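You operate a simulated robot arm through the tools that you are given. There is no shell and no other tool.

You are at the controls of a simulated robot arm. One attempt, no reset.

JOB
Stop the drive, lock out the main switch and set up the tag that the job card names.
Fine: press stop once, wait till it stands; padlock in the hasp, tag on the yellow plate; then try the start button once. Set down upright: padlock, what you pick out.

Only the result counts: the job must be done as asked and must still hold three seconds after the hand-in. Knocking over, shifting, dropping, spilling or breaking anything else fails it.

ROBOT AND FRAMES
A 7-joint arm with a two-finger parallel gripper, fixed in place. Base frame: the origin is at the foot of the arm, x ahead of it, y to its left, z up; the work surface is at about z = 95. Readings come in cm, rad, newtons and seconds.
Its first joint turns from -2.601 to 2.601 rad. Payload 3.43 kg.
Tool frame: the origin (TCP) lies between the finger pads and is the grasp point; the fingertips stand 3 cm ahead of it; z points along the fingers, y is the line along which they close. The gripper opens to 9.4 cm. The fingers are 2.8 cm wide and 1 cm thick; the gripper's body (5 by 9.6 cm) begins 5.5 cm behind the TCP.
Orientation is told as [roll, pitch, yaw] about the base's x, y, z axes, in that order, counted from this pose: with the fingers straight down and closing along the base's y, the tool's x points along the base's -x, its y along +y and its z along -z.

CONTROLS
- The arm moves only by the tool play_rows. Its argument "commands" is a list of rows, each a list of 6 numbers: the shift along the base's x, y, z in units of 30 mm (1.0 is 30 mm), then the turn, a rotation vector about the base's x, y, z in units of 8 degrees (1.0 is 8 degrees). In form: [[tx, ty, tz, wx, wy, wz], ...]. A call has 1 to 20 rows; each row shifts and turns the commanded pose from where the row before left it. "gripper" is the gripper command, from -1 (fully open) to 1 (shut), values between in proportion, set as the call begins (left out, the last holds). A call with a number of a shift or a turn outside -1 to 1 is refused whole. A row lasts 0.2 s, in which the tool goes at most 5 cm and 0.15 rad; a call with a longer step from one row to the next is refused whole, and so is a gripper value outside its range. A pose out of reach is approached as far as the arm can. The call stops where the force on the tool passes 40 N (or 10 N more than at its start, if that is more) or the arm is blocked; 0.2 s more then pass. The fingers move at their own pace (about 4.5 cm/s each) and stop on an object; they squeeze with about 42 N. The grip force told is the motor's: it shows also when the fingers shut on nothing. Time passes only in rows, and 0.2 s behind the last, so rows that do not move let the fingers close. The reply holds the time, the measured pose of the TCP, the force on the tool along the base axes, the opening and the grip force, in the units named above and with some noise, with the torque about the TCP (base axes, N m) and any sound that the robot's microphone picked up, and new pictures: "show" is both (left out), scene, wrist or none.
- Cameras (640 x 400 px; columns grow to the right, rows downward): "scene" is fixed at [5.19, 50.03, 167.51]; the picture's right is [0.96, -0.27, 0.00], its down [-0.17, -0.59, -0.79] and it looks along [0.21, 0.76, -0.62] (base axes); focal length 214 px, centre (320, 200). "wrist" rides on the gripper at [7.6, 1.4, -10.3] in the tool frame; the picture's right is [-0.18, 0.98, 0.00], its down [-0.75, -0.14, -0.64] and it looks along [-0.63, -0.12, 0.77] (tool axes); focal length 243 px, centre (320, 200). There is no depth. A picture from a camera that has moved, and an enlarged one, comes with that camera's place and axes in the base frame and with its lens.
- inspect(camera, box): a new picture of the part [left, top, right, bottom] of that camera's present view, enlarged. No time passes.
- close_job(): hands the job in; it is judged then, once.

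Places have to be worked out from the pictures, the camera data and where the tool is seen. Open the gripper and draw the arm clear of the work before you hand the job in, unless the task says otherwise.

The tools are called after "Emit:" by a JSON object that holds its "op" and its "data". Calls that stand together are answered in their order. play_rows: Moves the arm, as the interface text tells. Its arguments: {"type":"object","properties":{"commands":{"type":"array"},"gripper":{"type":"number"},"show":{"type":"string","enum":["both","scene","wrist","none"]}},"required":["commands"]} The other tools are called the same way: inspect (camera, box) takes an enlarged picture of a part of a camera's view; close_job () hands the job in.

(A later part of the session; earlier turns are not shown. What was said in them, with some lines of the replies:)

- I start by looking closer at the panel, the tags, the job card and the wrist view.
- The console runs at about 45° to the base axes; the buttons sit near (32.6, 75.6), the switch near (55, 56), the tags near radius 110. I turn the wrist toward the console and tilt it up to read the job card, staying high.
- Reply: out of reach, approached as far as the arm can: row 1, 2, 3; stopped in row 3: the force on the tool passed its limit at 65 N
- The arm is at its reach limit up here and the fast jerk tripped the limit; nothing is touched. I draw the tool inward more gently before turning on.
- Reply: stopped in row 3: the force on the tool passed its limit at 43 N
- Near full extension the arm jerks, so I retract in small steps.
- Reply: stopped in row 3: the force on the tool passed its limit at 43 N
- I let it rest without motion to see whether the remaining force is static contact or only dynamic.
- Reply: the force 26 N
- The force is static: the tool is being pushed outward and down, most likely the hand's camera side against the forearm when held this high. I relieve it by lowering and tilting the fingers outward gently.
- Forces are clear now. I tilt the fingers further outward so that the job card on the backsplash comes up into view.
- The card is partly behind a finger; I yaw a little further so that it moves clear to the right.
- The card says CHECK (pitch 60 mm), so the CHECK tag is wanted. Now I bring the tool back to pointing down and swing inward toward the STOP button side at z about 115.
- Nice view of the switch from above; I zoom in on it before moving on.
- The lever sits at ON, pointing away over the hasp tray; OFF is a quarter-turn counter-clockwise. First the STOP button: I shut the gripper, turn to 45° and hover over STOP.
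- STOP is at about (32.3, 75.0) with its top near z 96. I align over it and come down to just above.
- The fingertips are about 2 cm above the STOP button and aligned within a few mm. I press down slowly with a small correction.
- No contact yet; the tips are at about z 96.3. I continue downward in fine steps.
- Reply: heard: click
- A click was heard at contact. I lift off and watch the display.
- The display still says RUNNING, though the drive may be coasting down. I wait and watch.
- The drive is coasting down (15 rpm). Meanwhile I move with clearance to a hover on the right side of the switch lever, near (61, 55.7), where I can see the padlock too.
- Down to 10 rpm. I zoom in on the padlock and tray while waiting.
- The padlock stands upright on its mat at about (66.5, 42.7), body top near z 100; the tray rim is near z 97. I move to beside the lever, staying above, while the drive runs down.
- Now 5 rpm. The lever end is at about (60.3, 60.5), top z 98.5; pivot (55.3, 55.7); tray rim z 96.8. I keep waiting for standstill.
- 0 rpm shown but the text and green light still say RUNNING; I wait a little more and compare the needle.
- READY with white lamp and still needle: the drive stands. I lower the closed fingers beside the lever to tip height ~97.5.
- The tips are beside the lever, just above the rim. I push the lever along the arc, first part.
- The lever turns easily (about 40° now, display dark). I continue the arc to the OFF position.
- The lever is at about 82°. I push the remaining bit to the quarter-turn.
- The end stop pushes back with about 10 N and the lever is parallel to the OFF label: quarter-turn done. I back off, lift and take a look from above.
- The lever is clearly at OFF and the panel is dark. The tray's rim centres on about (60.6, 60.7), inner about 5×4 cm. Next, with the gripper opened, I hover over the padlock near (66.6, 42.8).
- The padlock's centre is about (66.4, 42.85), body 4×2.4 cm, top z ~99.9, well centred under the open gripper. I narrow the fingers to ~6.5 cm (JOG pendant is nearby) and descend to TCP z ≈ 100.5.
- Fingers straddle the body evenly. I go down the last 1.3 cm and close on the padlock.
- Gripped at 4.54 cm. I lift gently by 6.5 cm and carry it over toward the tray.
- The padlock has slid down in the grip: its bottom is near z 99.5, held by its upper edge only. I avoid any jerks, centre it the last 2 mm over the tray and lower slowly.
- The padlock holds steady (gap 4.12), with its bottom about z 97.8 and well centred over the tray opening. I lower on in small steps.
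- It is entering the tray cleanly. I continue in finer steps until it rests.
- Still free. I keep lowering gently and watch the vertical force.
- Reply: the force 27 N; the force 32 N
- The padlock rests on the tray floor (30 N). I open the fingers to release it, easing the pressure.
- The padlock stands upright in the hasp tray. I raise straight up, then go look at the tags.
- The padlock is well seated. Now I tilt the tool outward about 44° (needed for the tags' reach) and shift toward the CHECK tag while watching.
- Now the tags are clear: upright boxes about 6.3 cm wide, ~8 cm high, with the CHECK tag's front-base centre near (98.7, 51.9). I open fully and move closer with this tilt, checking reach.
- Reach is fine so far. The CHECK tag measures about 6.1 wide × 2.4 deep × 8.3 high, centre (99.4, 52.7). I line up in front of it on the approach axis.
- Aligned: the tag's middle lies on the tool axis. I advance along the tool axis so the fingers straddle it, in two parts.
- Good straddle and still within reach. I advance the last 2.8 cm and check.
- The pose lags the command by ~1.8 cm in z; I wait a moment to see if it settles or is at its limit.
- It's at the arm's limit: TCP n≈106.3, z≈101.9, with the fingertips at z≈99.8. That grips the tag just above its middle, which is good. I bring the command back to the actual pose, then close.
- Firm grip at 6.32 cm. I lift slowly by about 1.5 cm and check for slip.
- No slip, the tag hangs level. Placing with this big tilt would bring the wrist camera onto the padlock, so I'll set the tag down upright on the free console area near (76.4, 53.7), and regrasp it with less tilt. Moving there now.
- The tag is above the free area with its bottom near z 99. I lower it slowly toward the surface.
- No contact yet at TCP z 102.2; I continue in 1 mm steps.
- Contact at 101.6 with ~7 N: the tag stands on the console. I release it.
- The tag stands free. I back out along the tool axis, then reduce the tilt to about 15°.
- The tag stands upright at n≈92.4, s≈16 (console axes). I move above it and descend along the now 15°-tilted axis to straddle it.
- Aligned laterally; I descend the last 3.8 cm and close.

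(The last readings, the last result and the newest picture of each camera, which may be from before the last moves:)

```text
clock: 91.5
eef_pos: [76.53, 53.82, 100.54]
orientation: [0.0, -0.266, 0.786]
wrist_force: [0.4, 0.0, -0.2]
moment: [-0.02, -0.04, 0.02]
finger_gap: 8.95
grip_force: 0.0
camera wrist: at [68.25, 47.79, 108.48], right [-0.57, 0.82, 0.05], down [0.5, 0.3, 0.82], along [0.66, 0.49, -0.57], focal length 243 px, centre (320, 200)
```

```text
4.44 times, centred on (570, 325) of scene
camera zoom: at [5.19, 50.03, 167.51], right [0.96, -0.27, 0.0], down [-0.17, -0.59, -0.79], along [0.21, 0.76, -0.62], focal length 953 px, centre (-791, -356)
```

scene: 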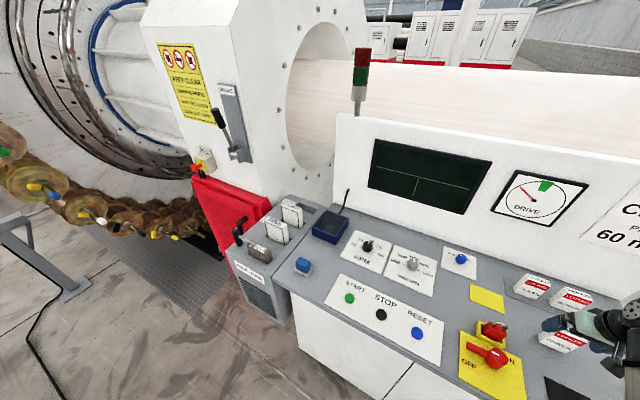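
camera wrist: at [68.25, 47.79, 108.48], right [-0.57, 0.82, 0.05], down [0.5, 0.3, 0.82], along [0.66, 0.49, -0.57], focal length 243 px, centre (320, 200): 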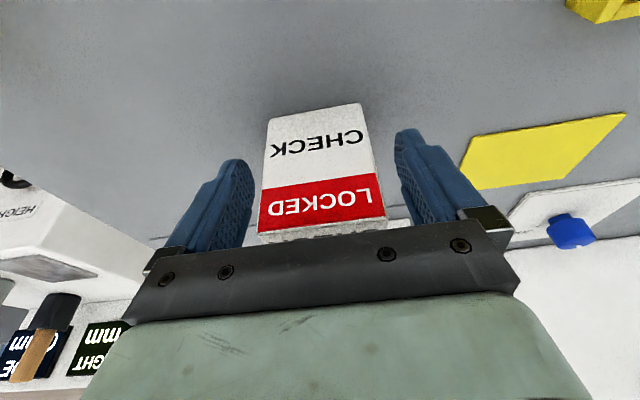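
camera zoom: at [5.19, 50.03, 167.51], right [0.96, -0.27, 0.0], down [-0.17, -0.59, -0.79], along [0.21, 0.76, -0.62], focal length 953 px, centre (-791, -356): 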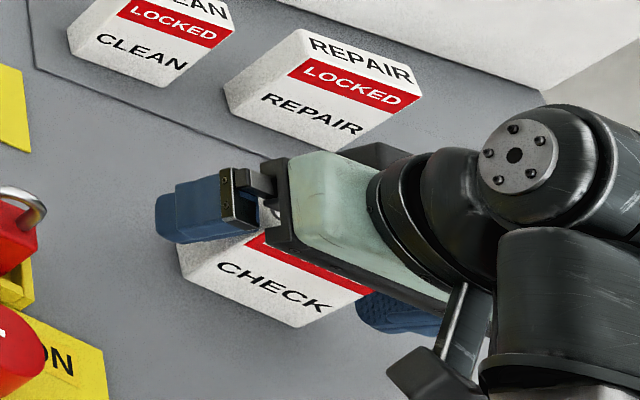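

Good position (tips at z≈97.6, palm clear of the tag's top). I close the gripper.

Emit:
{"op": "play_rows", "data": {"commands": [[0, 0, 0, 0, 0, 0], [0, 0, 0, 0, 0, 0], [0, 0, 0, 0, 0, 0], [0, 0, 0, 0, 0, 0], [0, 0, 0, 0, 0, 0], [0, 0, 0, 0, 0, 0]], "gripper": 1, "show": "none"}}

Emit:
{"op": "play_rows", "data": {"commands": [[0, 0, 0.05, 0, 0, 0], [0, 0, 0.1, 0, 0, 0], [0, 0, 0.15, 0, 0, 0], [0, 0, 0.15, 0, 0, 0], [0, 0, 0.1, 0, 0, 0], [0, 0, 0, 0, 0, 0]]}}

Emit:
{"op": "inspect", "data": {"camera": "wrist", "box": [180, 40, 460, 240]}}

Emit:
{"op": "inspect", "data": {"camera": "scene", "box": [500, 280, 640, 370]}}

```text
clock: 92.9
eef_pos: [76.59, 53.9, 100.71]
orientation: [0.001, -0.263, 0.785]
wrist_force: [0.2, -0.3, -0.1]
moment: [0.0, 0.0, 0.03]
finger_gap: 6.32
grip_force: 42.3
```

```text
clock: 94.3
eef_pos: [76.31, 53.85, 102.27]
orientation: [0.0, -0.264, 0.786]
wrist_force: [0.2, -0.3, -1.0]
moment: [0.01, -0.02, -0.02]
finger_gap: 6.33
grip_force: 41.7
camera wrist: at [68.08, 47.72, 110.11], right [-0.57, 0.82, 0.05], down [0.5, 0.3, 0.82], along [0.66, 0.49, -0.57], focal length 243 px, centre (320, 200)
```

scene: 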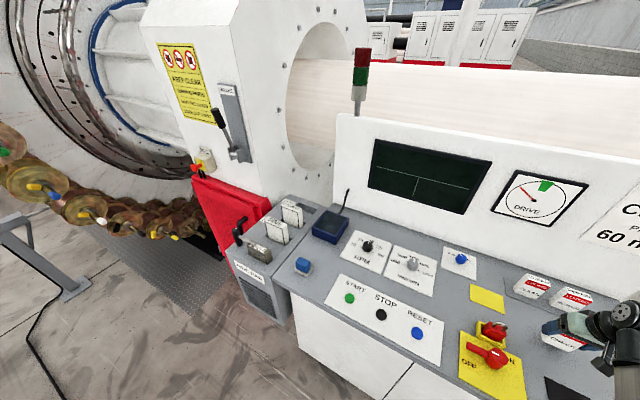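
wrist: 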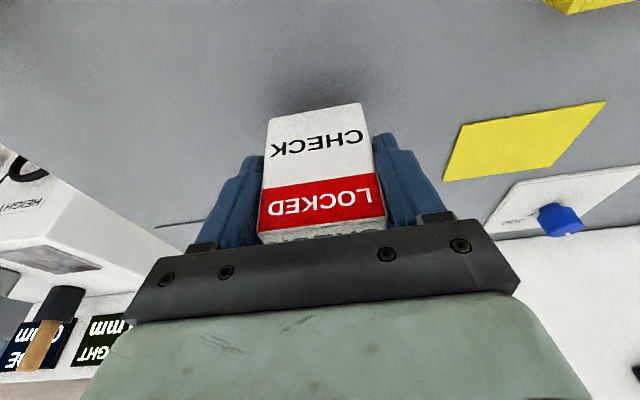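

```text
2.00 times, centred on (320, 140) of wrist
camera zoom: at [68.08, 47.72, 110.11], right [-0.57, 0.82, 0.05], down [0.5, 0.3, 0.82], along [0.66, 0.49, -0.57], focal length 485 px, centre (320, 320)
```

zoom: 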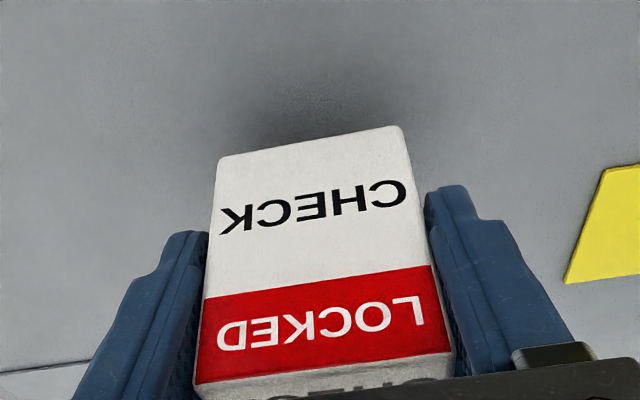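

```text
4.44 times, centred on (570, 325) of scene
camera zoom: at [5.19, 50.03, 167.51], right [0.96, -0.27, 0.0], down [-0.17, -0.59, -0.79], along [0.21, 0.76, -0.62], focal length 953 px, centre (-791, -356)
```

zoom: 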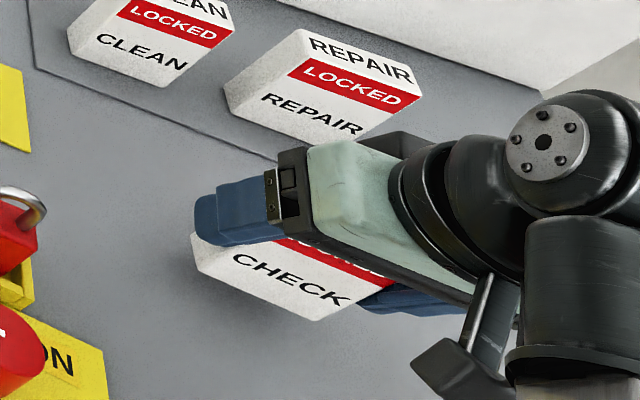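

The tag is held firmly and upright. I refine the plate centre to about (70.5, 70.2) and carry the tag there at safe height.

Emit:
{"op": "play_rows", "data": {"commands": [[0, 0, 0.2, 0, 0, 0], [0, 0.1, 0.3, 0, 0, 0], [-0.05, 0.2, 0.3, 0, 0, 0], [-0.1, 0.3, 0.3, 0, 0, 0], [-0.15, 0.4, 0.2, 0, 0, 0], [-0.18, 0.5, 0, 0, 0, 0], [-0.2, 0.5, 0, 0, 0, 0], [-0.2, 0.5, 0, 0, 0, 0], [-0.2, 0.5, 0, 0, 0, 0], [-0.2, 0.5, 0, 0, 0, 0], [-0.2, 0.5, 0, 0, 0, 0], [-0.2, 0.5, 0, 0, 0, 0], [-0.17, 0.43, 0, 0, 0, 0], [-0.1, 0.3, 0, 0, 0, 0], [-0.03, 0.18, 0, 0, 0, 0], [0, 0, 0, 0, 0, 0]]}}

Emit:
{"op": "inspect", "data": {"camera": "wrist", "box": [180, 40, 460, 240]}}

Emit:
{"op": "inspect", "data": {"camera": "scene", "box": [440, 260, 580, 370]}}

```text
clock: 97.7
eef_pos: [70.38, 70.04, 106.05]
orientation: [0.001, -0.265, 0.785]
wrist_force: [0.1, 0.7, -0.3]
moment: [-0.01, -0.02, 0.01]
finger_gap: 6.29
grip_force: 42.2
camera wrist: at [62.14, 64.01, 113.89], right [-0.57, 0.82, 0.05], down [0.5, 0.3, 0.82], along [0.66, 0.49, -0.58], focal length 243 px, centre (320, 200)
```

scene: 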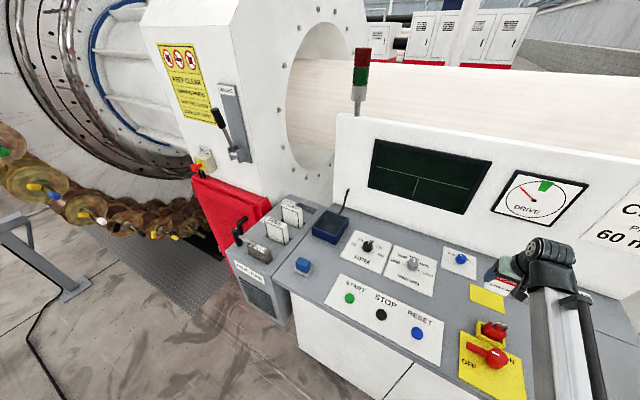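
wrist: 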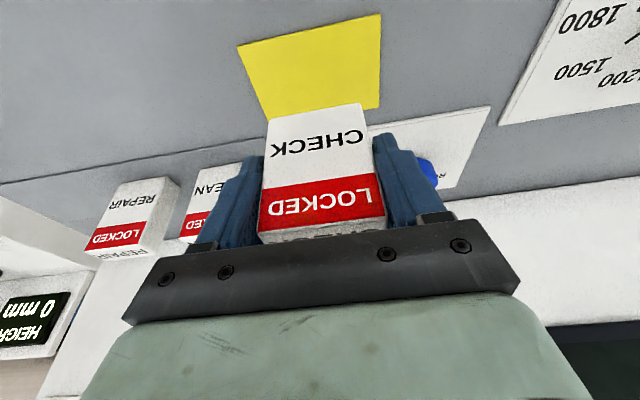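

```text
2.00 times, centred on (320, 140) of wrist
camera zoom: at [62.14, 64.01, 113.89], right [-0.57, 0.82, 0.05], down [0.5, 0.3, 0.82], along [0.66, 0.49, -0.58], focal length 485 px, centre (320, 320)
```

zoom: 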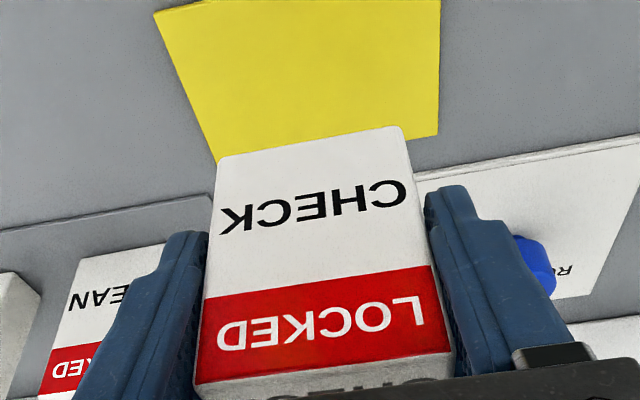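

```text
3.64 times, centred on (510, 315) of scene
camera zoom: at [5.19, 50.03, 167.51], right [0.96, -0.27, 0.0], down [-0.17, -0.59, -0.79], along [0.21, 0.76, -0.62], focal length 780 px, centre (-371, -218)
```

zoom: 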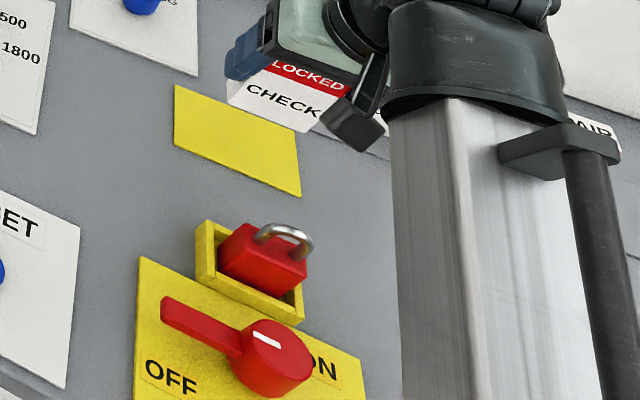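

The tag is centred over the plate (centre n≈99.4, s≈0). I lower it, first quickly, then in fine steps.

Emit:
{"op": "play_rows", "data": {"commands": [[-0.02, 0.02, -0.1, 0, 0, 0], [-0.02, 0.02, -0.2, 0, 0, 0], [0, 0, -0.25, 0, 0, 0], [0, 0, -0.25, 0, 0, 0], [0, 0, -0.25, 0, 0, 0], [0, 0, -0.2, 0, 0, 0], [0, 0, -0.12, 0, 0, 0], [0, 0, -0.07, 0, 0, 0], [0, 0, 0, 0, 0, 0]]}}

Emit:
{"op": "inspect", "data": {"camera": "scene", "box": [440, 260, 580, 370]}}

Emit:
{"op": "inspect", "data": {"camera": "wrist", "box": [180, 40, 460, 240]}}

```text
clock: 99.7
eef_pos: [70.29, 70.35, 101.73]
orientation: [0.001, -0.265, 0.785]
wrist_force: [-0.1, 0.4, -1.1]
moment: [0.0, 0.01, -0.01]
finger_gap: 6.34
grip_force: 42.3
camera wrist: at [62.05, 64.21, 109.64], right [-0.57, 0.82, 0.05], down [0.5, 0.3, 0.82], along [0.66, 0.49, -0.57], focal length 243 px, centre (320, 200)
```

scene: 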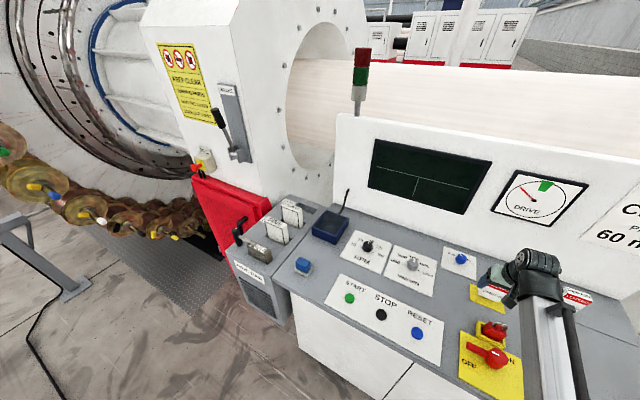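
wrist: 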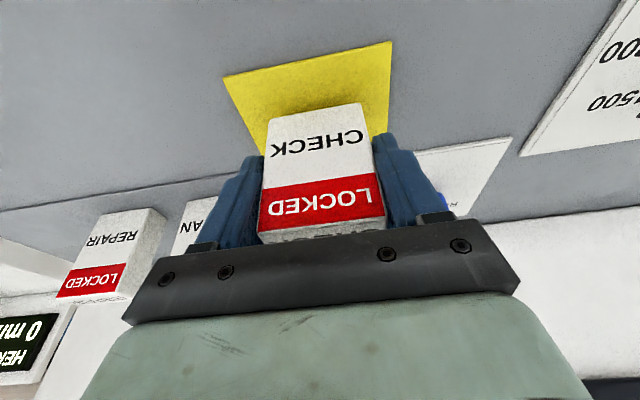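

```text
3.64 times, centred on (510, 315) of scene
camera zoom: at [5.19, 50.03, 167.51], right [0.96, -0.27, 0.0], down [-0.17, -0.59, -0.79], along [0.21, 0.76, -0.62], focal length 780 px, centre (-371, -218)
```

zoom: 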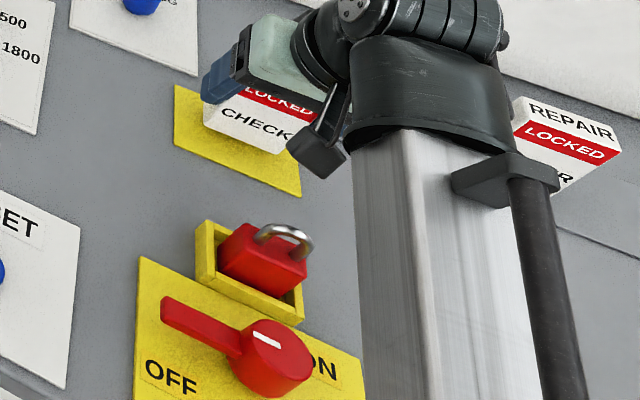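

```text
2.00 times, centred on (320, 140) of wrist
camera zoom: at [62.05, 64.21, 109.64], right [-0.57, 0.82, 0.05], down [0.5, 0.3, 0.82], along [0.66, 0.49, -0.57], focal length 485 px, centre (320, 320)
```

zoom: 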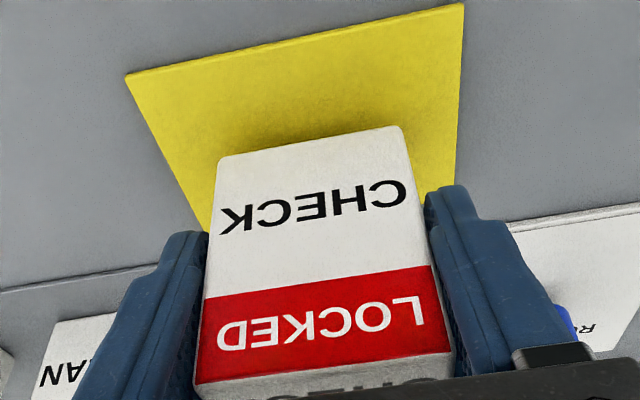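

Looks well placed on the plate; about 0.8 cm left. I lower in 1.2 mm steps until contact.

Emit:
{"op": "play_rows", "data": {"commands": [[0, 0, -0.06, 0, 0, 0], [0, 0, -0.06, 0, 0, 0], [0, 0, -0.06, 0, 0, 0], [0, 0, 0, 0, 0, 0]], "show": "none"}}

Emit:
{"op": "play_rows", "data": {"commands": [[0, 0, -0.04, 0, 0, 0], [0, 0, -0.04, 0, 0, 0], [0, 0, 0, 0, 0, 0]], "show": "none"}}

```text
clock: 100.7
eef_pos: [70.45, 70.32, 101.35]
orientation: [0.0, -0.265, 0.784]
wrist_force: [0.2, 0.8, 0.1]
moment: [0.0, 0.02, -0.01]
finger_gap: 6.3
grip_force: 41.5
```

```text
clock: 101.5
eef_pos: [70.52, 70.33, 101.2]
orientation: [0.0, -0.264, 0.785]
wrist_force: [0.3, 0.2, -0.5]
moment: [0.02, 0.01, -0.04]
finger_gap: 6.34
grip_force: 42.2
```

Emit:
{"op": "play_rows", "data": {"commands": [[0, 0, -0.04, 0, 0, 0], [0, 0, -0.04, 0, 0, 0], [0, 0, 0, 0, 0, 0]], "show": "none"}}

```text
clock: 102.3
eef_pos: [70.39, 70.21, 100.85]
orientation: [0.0, -0.267, 0.785]
wrist_force: [4.6, -2.5, 14.6]
moment: [-0.13, -0.26, -0.01]
finger_gap: 6.29
grip_force: 42.2
```

Contact with 14.6 N at z 100.85: the tag stands on the plate. I ease slightly and open the fingers.

Emit:
{"op": "play_rows", "data": {"commands": [[0, 0, 0.03, 0, 0, 0], [0, 0, 0, 0, 0, 0]], "show": "none"}}

Emit:
{"op": "play_rows", "data": {"commands": [[0, 0, 0, 0, 0, 0], [0, 0, 0, 0, 0, 0], [0, 0, 0, 0, 0, 0], [0, 0, 0, 0, 0, 0]], "gripper": -0.8}}

Emit:
{"op": "inspect", "data": {"camera": "wrist", "box": [180, 40, 460, 240]}}

```text
clock: 102.9
eef_pos: [70.27, 70.35, 101.03]
orientation: [0.001, -0.265, 0.786]
wrist_force: [2.7, -2.0, 8.4]
moment: [-0.11, -0.18, -0.02]
finger_gap: 6.3
grip_force: 42.0
```

```text
clock: 103.9
eef_pos: [70.34, 70.37, 101.07]
orientation: [0.001, -0.265, 0.786]
wrist_force: [0.4, 0.3, -0.6]
moment: [-0.02, 0.01, 0.0]
finger_gap: 8.44
grip_force: 0.1
camera wrist: at [62.09, 64.25, 108.78], right [-0.57, 0.82, 0.05], down [0.5, 0.3, 0.82], along [0.66, 0.49, -0.57], focal length 243 px, centre (320, 200)
```

scene: 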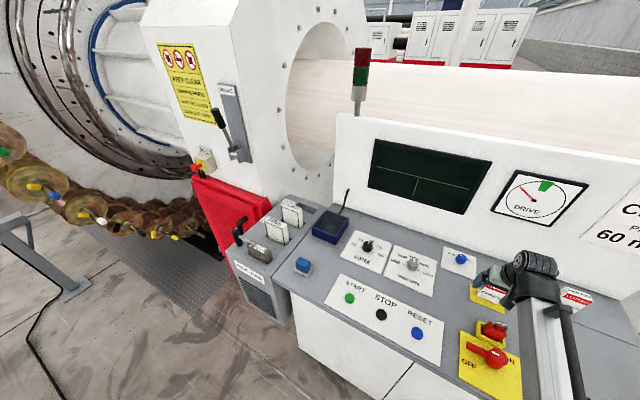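
wrist: 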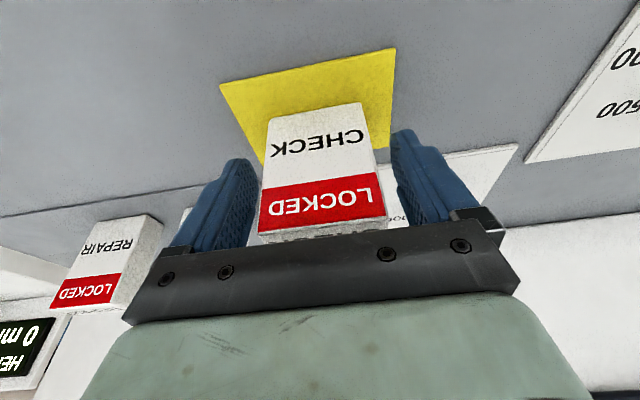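

```text
2.00 times, centred on (320, 140) of wrist
camera zoom: at [62.09, 64.25, 108.78], right [-0.57, 0.82, 0.05], down [0.5, 0.3, 0.82], along [0.66, 0.49, -0.57], focal length 485 px, centre (320, 320)
```

zoom: 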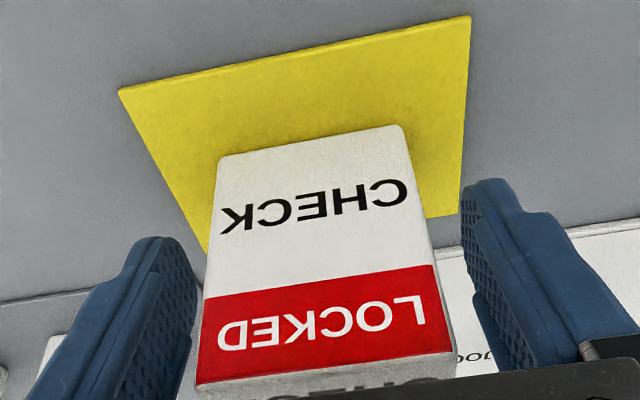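

The tag stands on the yellow plate. I back straight out along the tool axis and check.

Emit:
{"op": "play_rows", "data": {"commands": [[-0.03, -0.03, 0.15, 0, 0, 0], [-0.06, -0.06, 0.3, 0, 0, 0], [-0.09, -0.09, 0.45, 0, 0, 0], [-0.1, -0.1, 0.5, 0, 0, 0], [-0.1, -0.1, 0.5, 0, 0, 0], [-0.1, -0.1, 0.5, 0, 0, 0], [-0.1, -0.1, 0.4, 0, 0, 0], [-0.3, -0.3, 0.1, 0, 0, 0], [-0.4, -0.4, 0, 0, 0, 0], [-0.4, -0.4, 0, 0, 0, 0], [-0.2, -0.2, 0, 0, 0, 0], [0, 0, 0, 0, 0, 0]]}}

Emit:
{"op": "inspect", "data": {"camera": "scene", "box": [440, 250, 600, 370]}}

Emit:
{"op": "inspect", "data": {"camera": "wrist", "box": [180, 40, 460, 240]}}

```text
clock: 106.5
eef_pos: [64.67, 64.48, 109.69]
orientation: [0.0, -0.264, 0.788]
wrist_force: [-0.6, 0.9, 0.0]
moment: [-0.02, 0.0, 0.02]
finger_gap: 8.48
grip_force: 0.0
camera wrist: at [56.52, 58.43, 117.54], right [-0.57, 0.82, 0.05], down [0.5, 0.3, 0.82], along [0.66, 0.49, -0.57], focal length 243 px, centre (320, 200)
```

scene: 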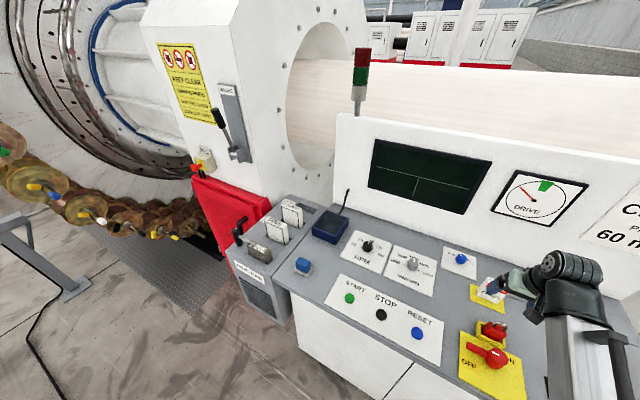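
wrist: 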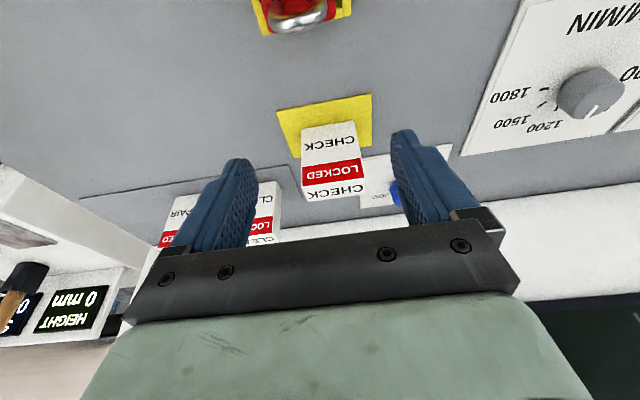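

```text
3.33 times, centred on (520, 310) of scene
camera zoom: at [5.19, 50.03, 167.51], right [0.96, -0.27, 0.0], down [-0.17, -0.59, -0.79], along [0.21, 0.76, -0.62], focal length 715 px, centre (-347, -167)
```

zoom: 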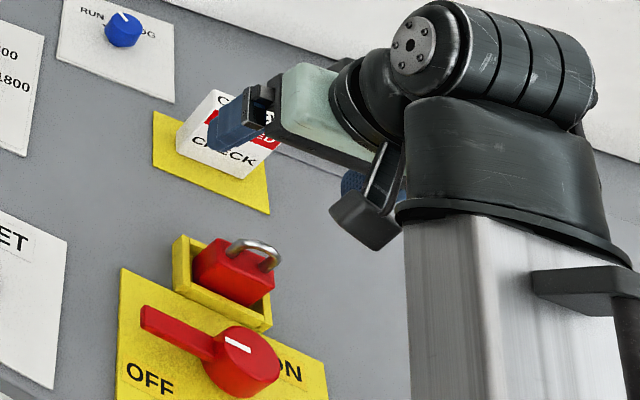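

```text
2.00 times, centred on (320, 140) of wrist
camera zoom: at [56.52, 58.43, 117.54], right [-0.57, 0.82, 0.05], down [0.5, 0.3, 0.82], along [0.66, 0.49, -0.57], focal length 485 px, centre (320, 320)
```

zoom: 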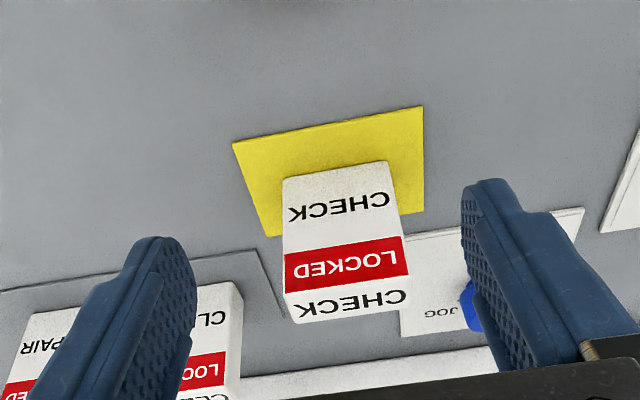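

Everything stands: padlock in the hasp, CHECK tag on the yellow plate. Now to the START button near (24.7, 82.6): I close the gripper, straighten the tool and travel there at height.

Emit:
{"op": "play_rows", "data": {"commands": [[-0.2, 0.1, 0.1, 0, 0, 0], [-0.4, 0.18, 0.1, -0.1, 0.1, 0], [-0.6, 0.27, 0, -0.2, 0.2, 0], [-0.7, 0.32, 0, -0.25, 0.25, 0], [-0.7, 0.32, 0, -0.25, 0.25, 0], [-0.7, 0.32, 0, -0.25, 0.25, 0], [-0.7, 0.32, 0, -0.2, 0.2, 0], [-0.7, 0.32, 0, -0.08, 0.08, 0], [-0.7, 0.32, 0, 0, 0, 0], [-0.7, 0.32, 0, 0, 0, 0], [-0.7, 0.32, 0, 0, 0, 0], [-0.7, 0.32, 0, 0, 0, 0], [-0.7, 0.32, 0, 0, 0, 0], [-0.7, 0.32, 0, 0, 0, 0], [-0.7, 0.32, 0, 0, 0, 0], [-0.7, 0.32, 0, 0, 0, 0], [-0.7, 0.32, 0, 0, 0, 0], [-0.7, 0.32, 0, 0, 0, 0], [-0.7, 0.32, 0, 0, 0, 0], [-0.5, 0.2, 0, 0, 0, 0]], "gripper": 1, "show": "none"}}

Emit:
{"op": "play_rows", "data": {"commands": [[-0.3, 0.1, 0, 0, 0, 0], [-0.1, 0.05, -0.2, 0, 0, 0], [0, 0, -0.3, 0, 0, 0], [0, 0, -0.3, 0, 0, 0], [0, 0, -0.2, 0, 0, 0], [0, 0, 0, 0, 0, 0]]}}

Emit:
{"op": "inspect", "data": {"camera": "scene", "box": [440, 250, 640, 390]}}

```text
clock: 110.7
eef_pos: [26.02, 82.21, 110.02]
orientation: [0.001, -0.003, 0.784]
wrist_force: [0.4, -0.1, -0.4]
moment: [-0.02, -0.02, -0.01]
finger_gap: 0.0
grip_force: 32.7
```

```text
clock: 112.1
eef_pos: [24.92, 82.57, 107.16]
orientation: [-0.001, -0.002, 0.785]
wrist_force: [-0.4, 0.1, -0.1]
moment: [-0.07, -0.01, 0.0]
finger_gap: 0.0
grip_force: 32.1
camera wrist: at [18.3, 78.18, 117.36], right [-0.56, 0.83, 0.0], down [0.63, 0.43, 0.64], along [0.53, 0.36, -0.77], focal length 243 px, centre (320, 200)
```

scene: 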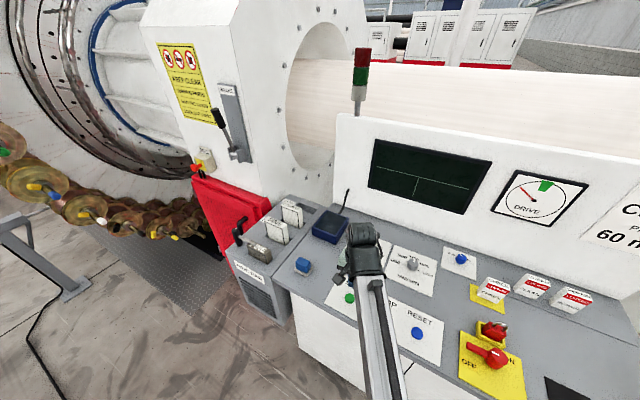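
wrist: 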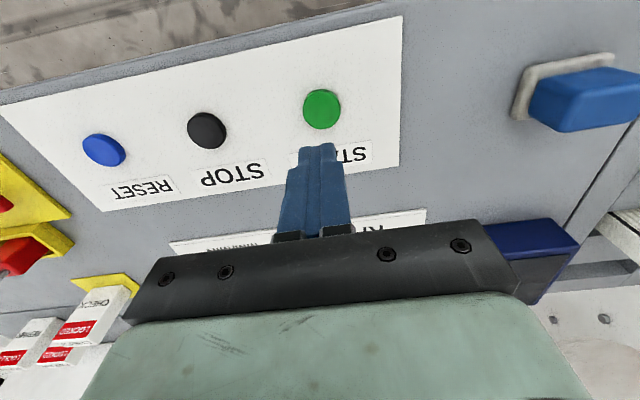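

```text
2.86 times, centred on (540, 320) of scene
camera zoom: at [5.19, 50.03, 167.51], right [0.96, -0.27, 0.0], down [-0.17, -0.59, -0.79], along [0.21, 0.76, -0.62], focal length 613 px, centre (-309, -143)
```

zoom: 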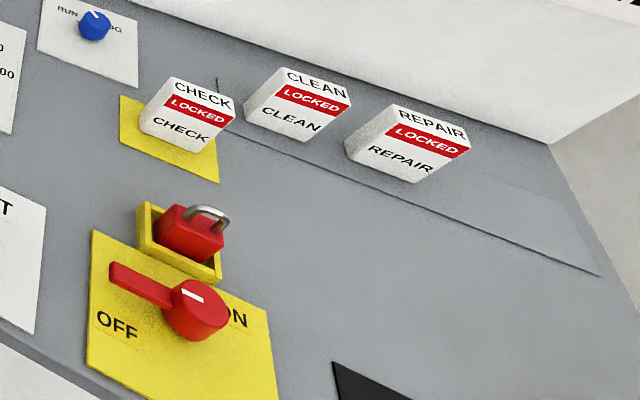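

Tag, padlock and lever all look right. START is at about (24.4, 82.5); I shift and descend to just above it.

Emit:
{"op": "play_rows", "data": {"commands": [[-0.08, 0, -0.2, 0, 0, 0], [-0.08, 0, -0.4, 0, 0, 0], [0, 0, -0.5, 0, 0, 0], [0, 0, -0.5, 0, 0, 0], [0, 0, -0.4, 0, 0, 0], [0, 0, -0.3, 0, 0, 0], [0, 0, 0, 0, 0, 0]], "show": "wrist"}}

```text
clock: 113.7
eef_pos: [24.21, 82.64, 100.49]
orientation: [0.0, -0.002, 0.786]
wrist_force: [0.2, 0.7, -0.5]
moment: [-0.01, 0.0, -0.01]
finger_gap: 0.0
grip_force: 33.1
camera wrist: at [17.73, 78.2, 110.55], right [-0.56, 0.83, 0.0], down [0.63, 0.43, 0.64], along [0.53, 0.36, -0.77], focal length 243 px, centre (320, 200)
```

wrist: 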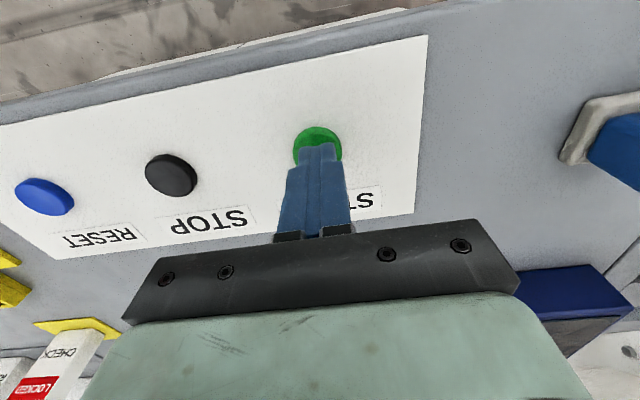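

Aligned over START. I press down in fine steps until the click.

Emit:
{"op": "play_rows", "data": {"commands": [[0, 0, -0.15, 0, 0, 0], [0, 0, -0.15, 0, 0, 0], [0, 0, -0.06, 0, 0, 0], [0, 0, -0.06, 0, 0, 0], [0, 0, -0.06, 0, 0, 0]], "show": "none"}}

```text
clock: 114.9
eef_pos: [24.31, 82.79, 98.88]
orientation: [0.002, -0.002, 0.785]
wrist_force: [-1.0, -0.7, 1.8]
moment: [-0.03, 0.04, 0.02]
finger_gap: 0.0
grip_force: 33.3
heard: click
```

Click heard. I lift off and check the display.

Emit:
{"op": "play_rows", "data": {"commands": [[0, 0, 0.2, 0, 0, 0], [0, 0, 0.4, 0, 0, 0], [0, 0, 0.5, 0, 0, 0], [0, 0, 0.5, 0, 0, 0], [0, 0, 0.5, 0, 0, 0], [-0.2, -0.2, 0.4, 0, 0, 0], [-0.3, -0.3, 0.2, 0, 0, 0], [-0.3, -0.3, 0, 0, 0, 0], [0, 0, 0, 0, 0, 0], [0, 0, 0, 0, 0, 0], [0, 0, 0, 0, 0, 0], [0, 0, 0, 0, 0, 0]], "gripper": -0.5}}

Emit:
{"op": "inspect", "data": {"camera": "scene", "box": [330, 40, 640, 230]}}

Emit:
{"op": "inspect", "data": {"camera": "scene", "box": [440, 250, 640, 390]}}

```text
clock: 117.5
eef_pos: [21.89, 80.06, 107.14]
orientation: [0.001, -0.001, 0.785]
wrist_force: [-0.3, 0.0, 0.0]
moment: [-0.02, 0.02, -0.03]
finger_gap: 7.06
grip_force: 0.1
camera wrist: at [15.38, 75.73, 117.25], right [-0.56, 0.83, 0.0], down [0.63, 0.43, 0.64], along [0.53, 0.36, -0.77], focal length 243 px, centre (320, 200)
```

scene: 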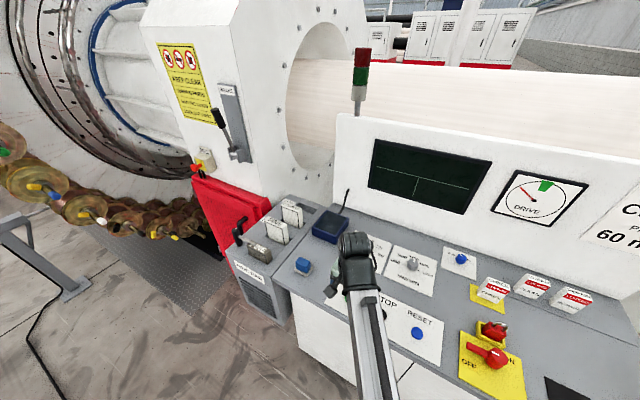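
wrist: 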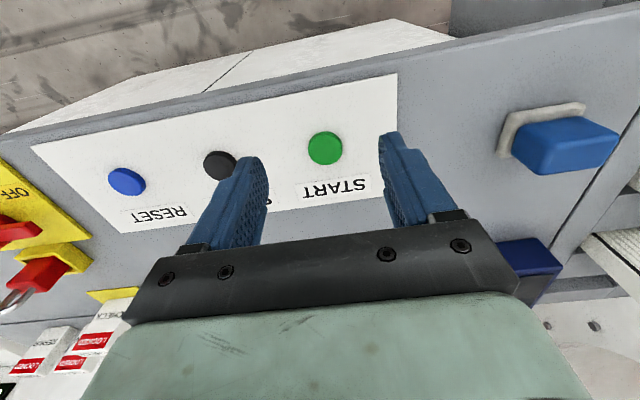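

```text
2.06 times, centred on (485, 135) of scene
camera zoom: at [5.19, 50.03, 167.51], right [0.96, -0.27, 0.0], down [-0.17, -0.59, -0.79], along [0.21, 0.76, -0.62], focal length 443 px, centre (-21, 334)
```

zoom: 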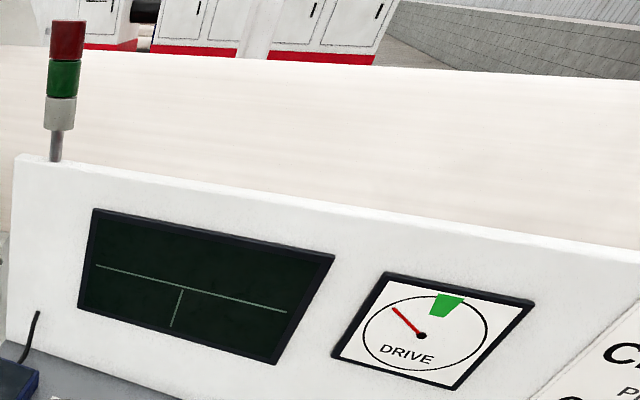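

```text
2.86 times, centred on (540, 320) of scene
camera zoom: at [5.19, 50.03, 167.51], right [0.96, -0.27, 0.0], down [-0.17, -0.59, -0.79], along [0.21, 0.76, -0.62], focal length 613 px, centre (-309, -143)
```

zoom: 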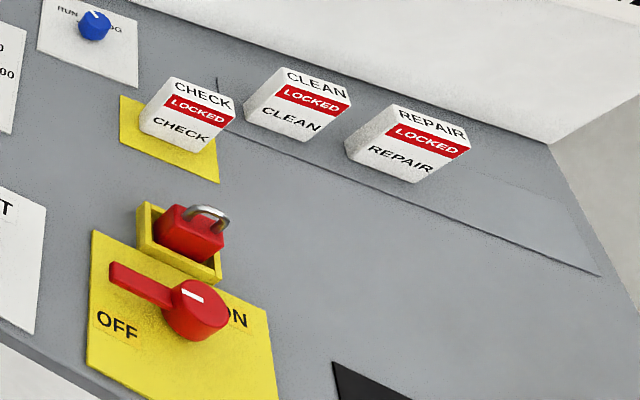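

The start try has no effect: display dark, needle still. Padlock, tag and lever are in order. I draw the arm further up and back, clear of the console, with the gripper open.

Emit:
{"op": "play_rows", "data": {"commands": [[-0.05, -0.1, 0.2, 0, 0, 0], [-0.1, -0.2, 0.3, 0, 0, 0], [-0.1, -0.3, 0.3, 0, 0, 0], [-0.1, -0.35, 0.3, 0, 0, 0], [-0.1, -0.35, 0.2, 0, 0, 0], [-0.1, -0.35, 0.2, 0, 0, 0], [-0.1, -0.35, 0.2, 0, 0, 0], [-0.1, -0.3, 0.1, 0, 0, 0], [-0.05, -0.2, 0, 0, 0, 0], [0, 0, 0, 0, 0, 0], [0, 0, 0, 0, 0, 0]], "gripper": -1}}

Emit:
{"op": "inspect", "data": {"camera": "scene", "box": [340, 120, 640, 390]}}

```text
clock: 119.9
eef_pos: [19.52, 72.91, 112.32]
orientation: [0.0, -0.001, 0.784]
wrist_force: [0.4, -0.1, 0.5]
moment: [0.02, 0.02, 0.01]
finger_gap: 9.41
grip_force: 0.0
camera wrist: at [12.97, 68.41, 122.45], right [-0.56, 0.83, 0.0], down [0.63, 0.43, 0.64], along [0.53, 0.36, -0.77], focal length 243 px, centre (320, 200)
```

scene: 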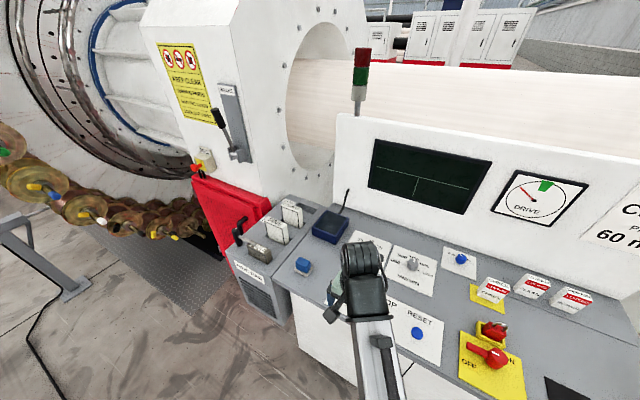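
wrist: 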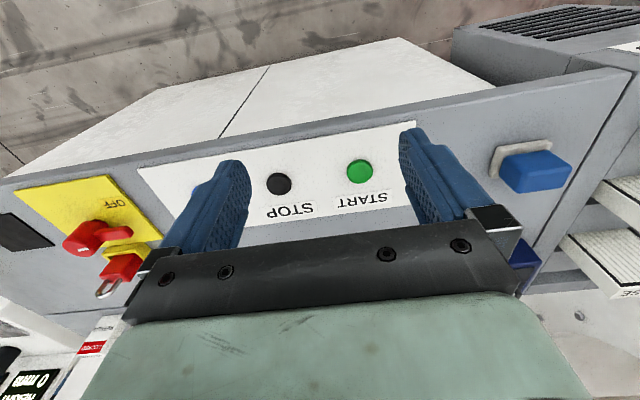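

```text
1.48 times, centred on (490, 255) of scene
camera zoom: at [5.19, 50.03, 167.51], right [0.96, -0.27, 0.0], down [-0.17, -0.59, -0.79], along [0.21, 0.76, -0.62], focal length 318 px, centre (68, 118)
```

zoom: 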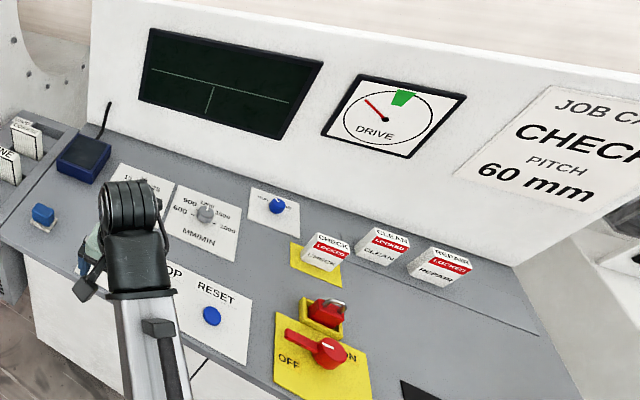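

The job card reads CHECK. The switch is at OFF, the padlock is in the hasp and the CHECK tag stands on the yellow plate. START was tried once with no effect. The arm is clear with the gripper open, so I hand the job in.

Emit:
{"op": "close_job", "data": {}}

```text
The job is handed in.
```

The lockout is set up and handed in. I don't have the judging result.

- **Drive:** I pressed STOP once. The drive ran down to 0 rpm and the display showed READY before I touched anything else.
- **Main switch:** the lever is turned fully to OFF, and the panel went dark.
- **Padlock:** it stands upright in the yellow hasp tray. It slid about 3 cm in the gripper while I lifted it, but it didn't drop.
- **Tag:** the job card says CHECK (pitch 60 mm). The CHECK tag stands upright on the yellow plate. I set it down once on the bare console on the way to change my grip.
- **Start try:** I pressed START once and heard it click. The panel stayed dark and the drive needle did not move.

Early on, the arm stopped three times on its force limit. The first was near full reach; the other two most likely came from the hand touching the arm's own forearm. Nothing on the console was touched. At the end the gripper was open and the arm drawn back above the console's front edge.
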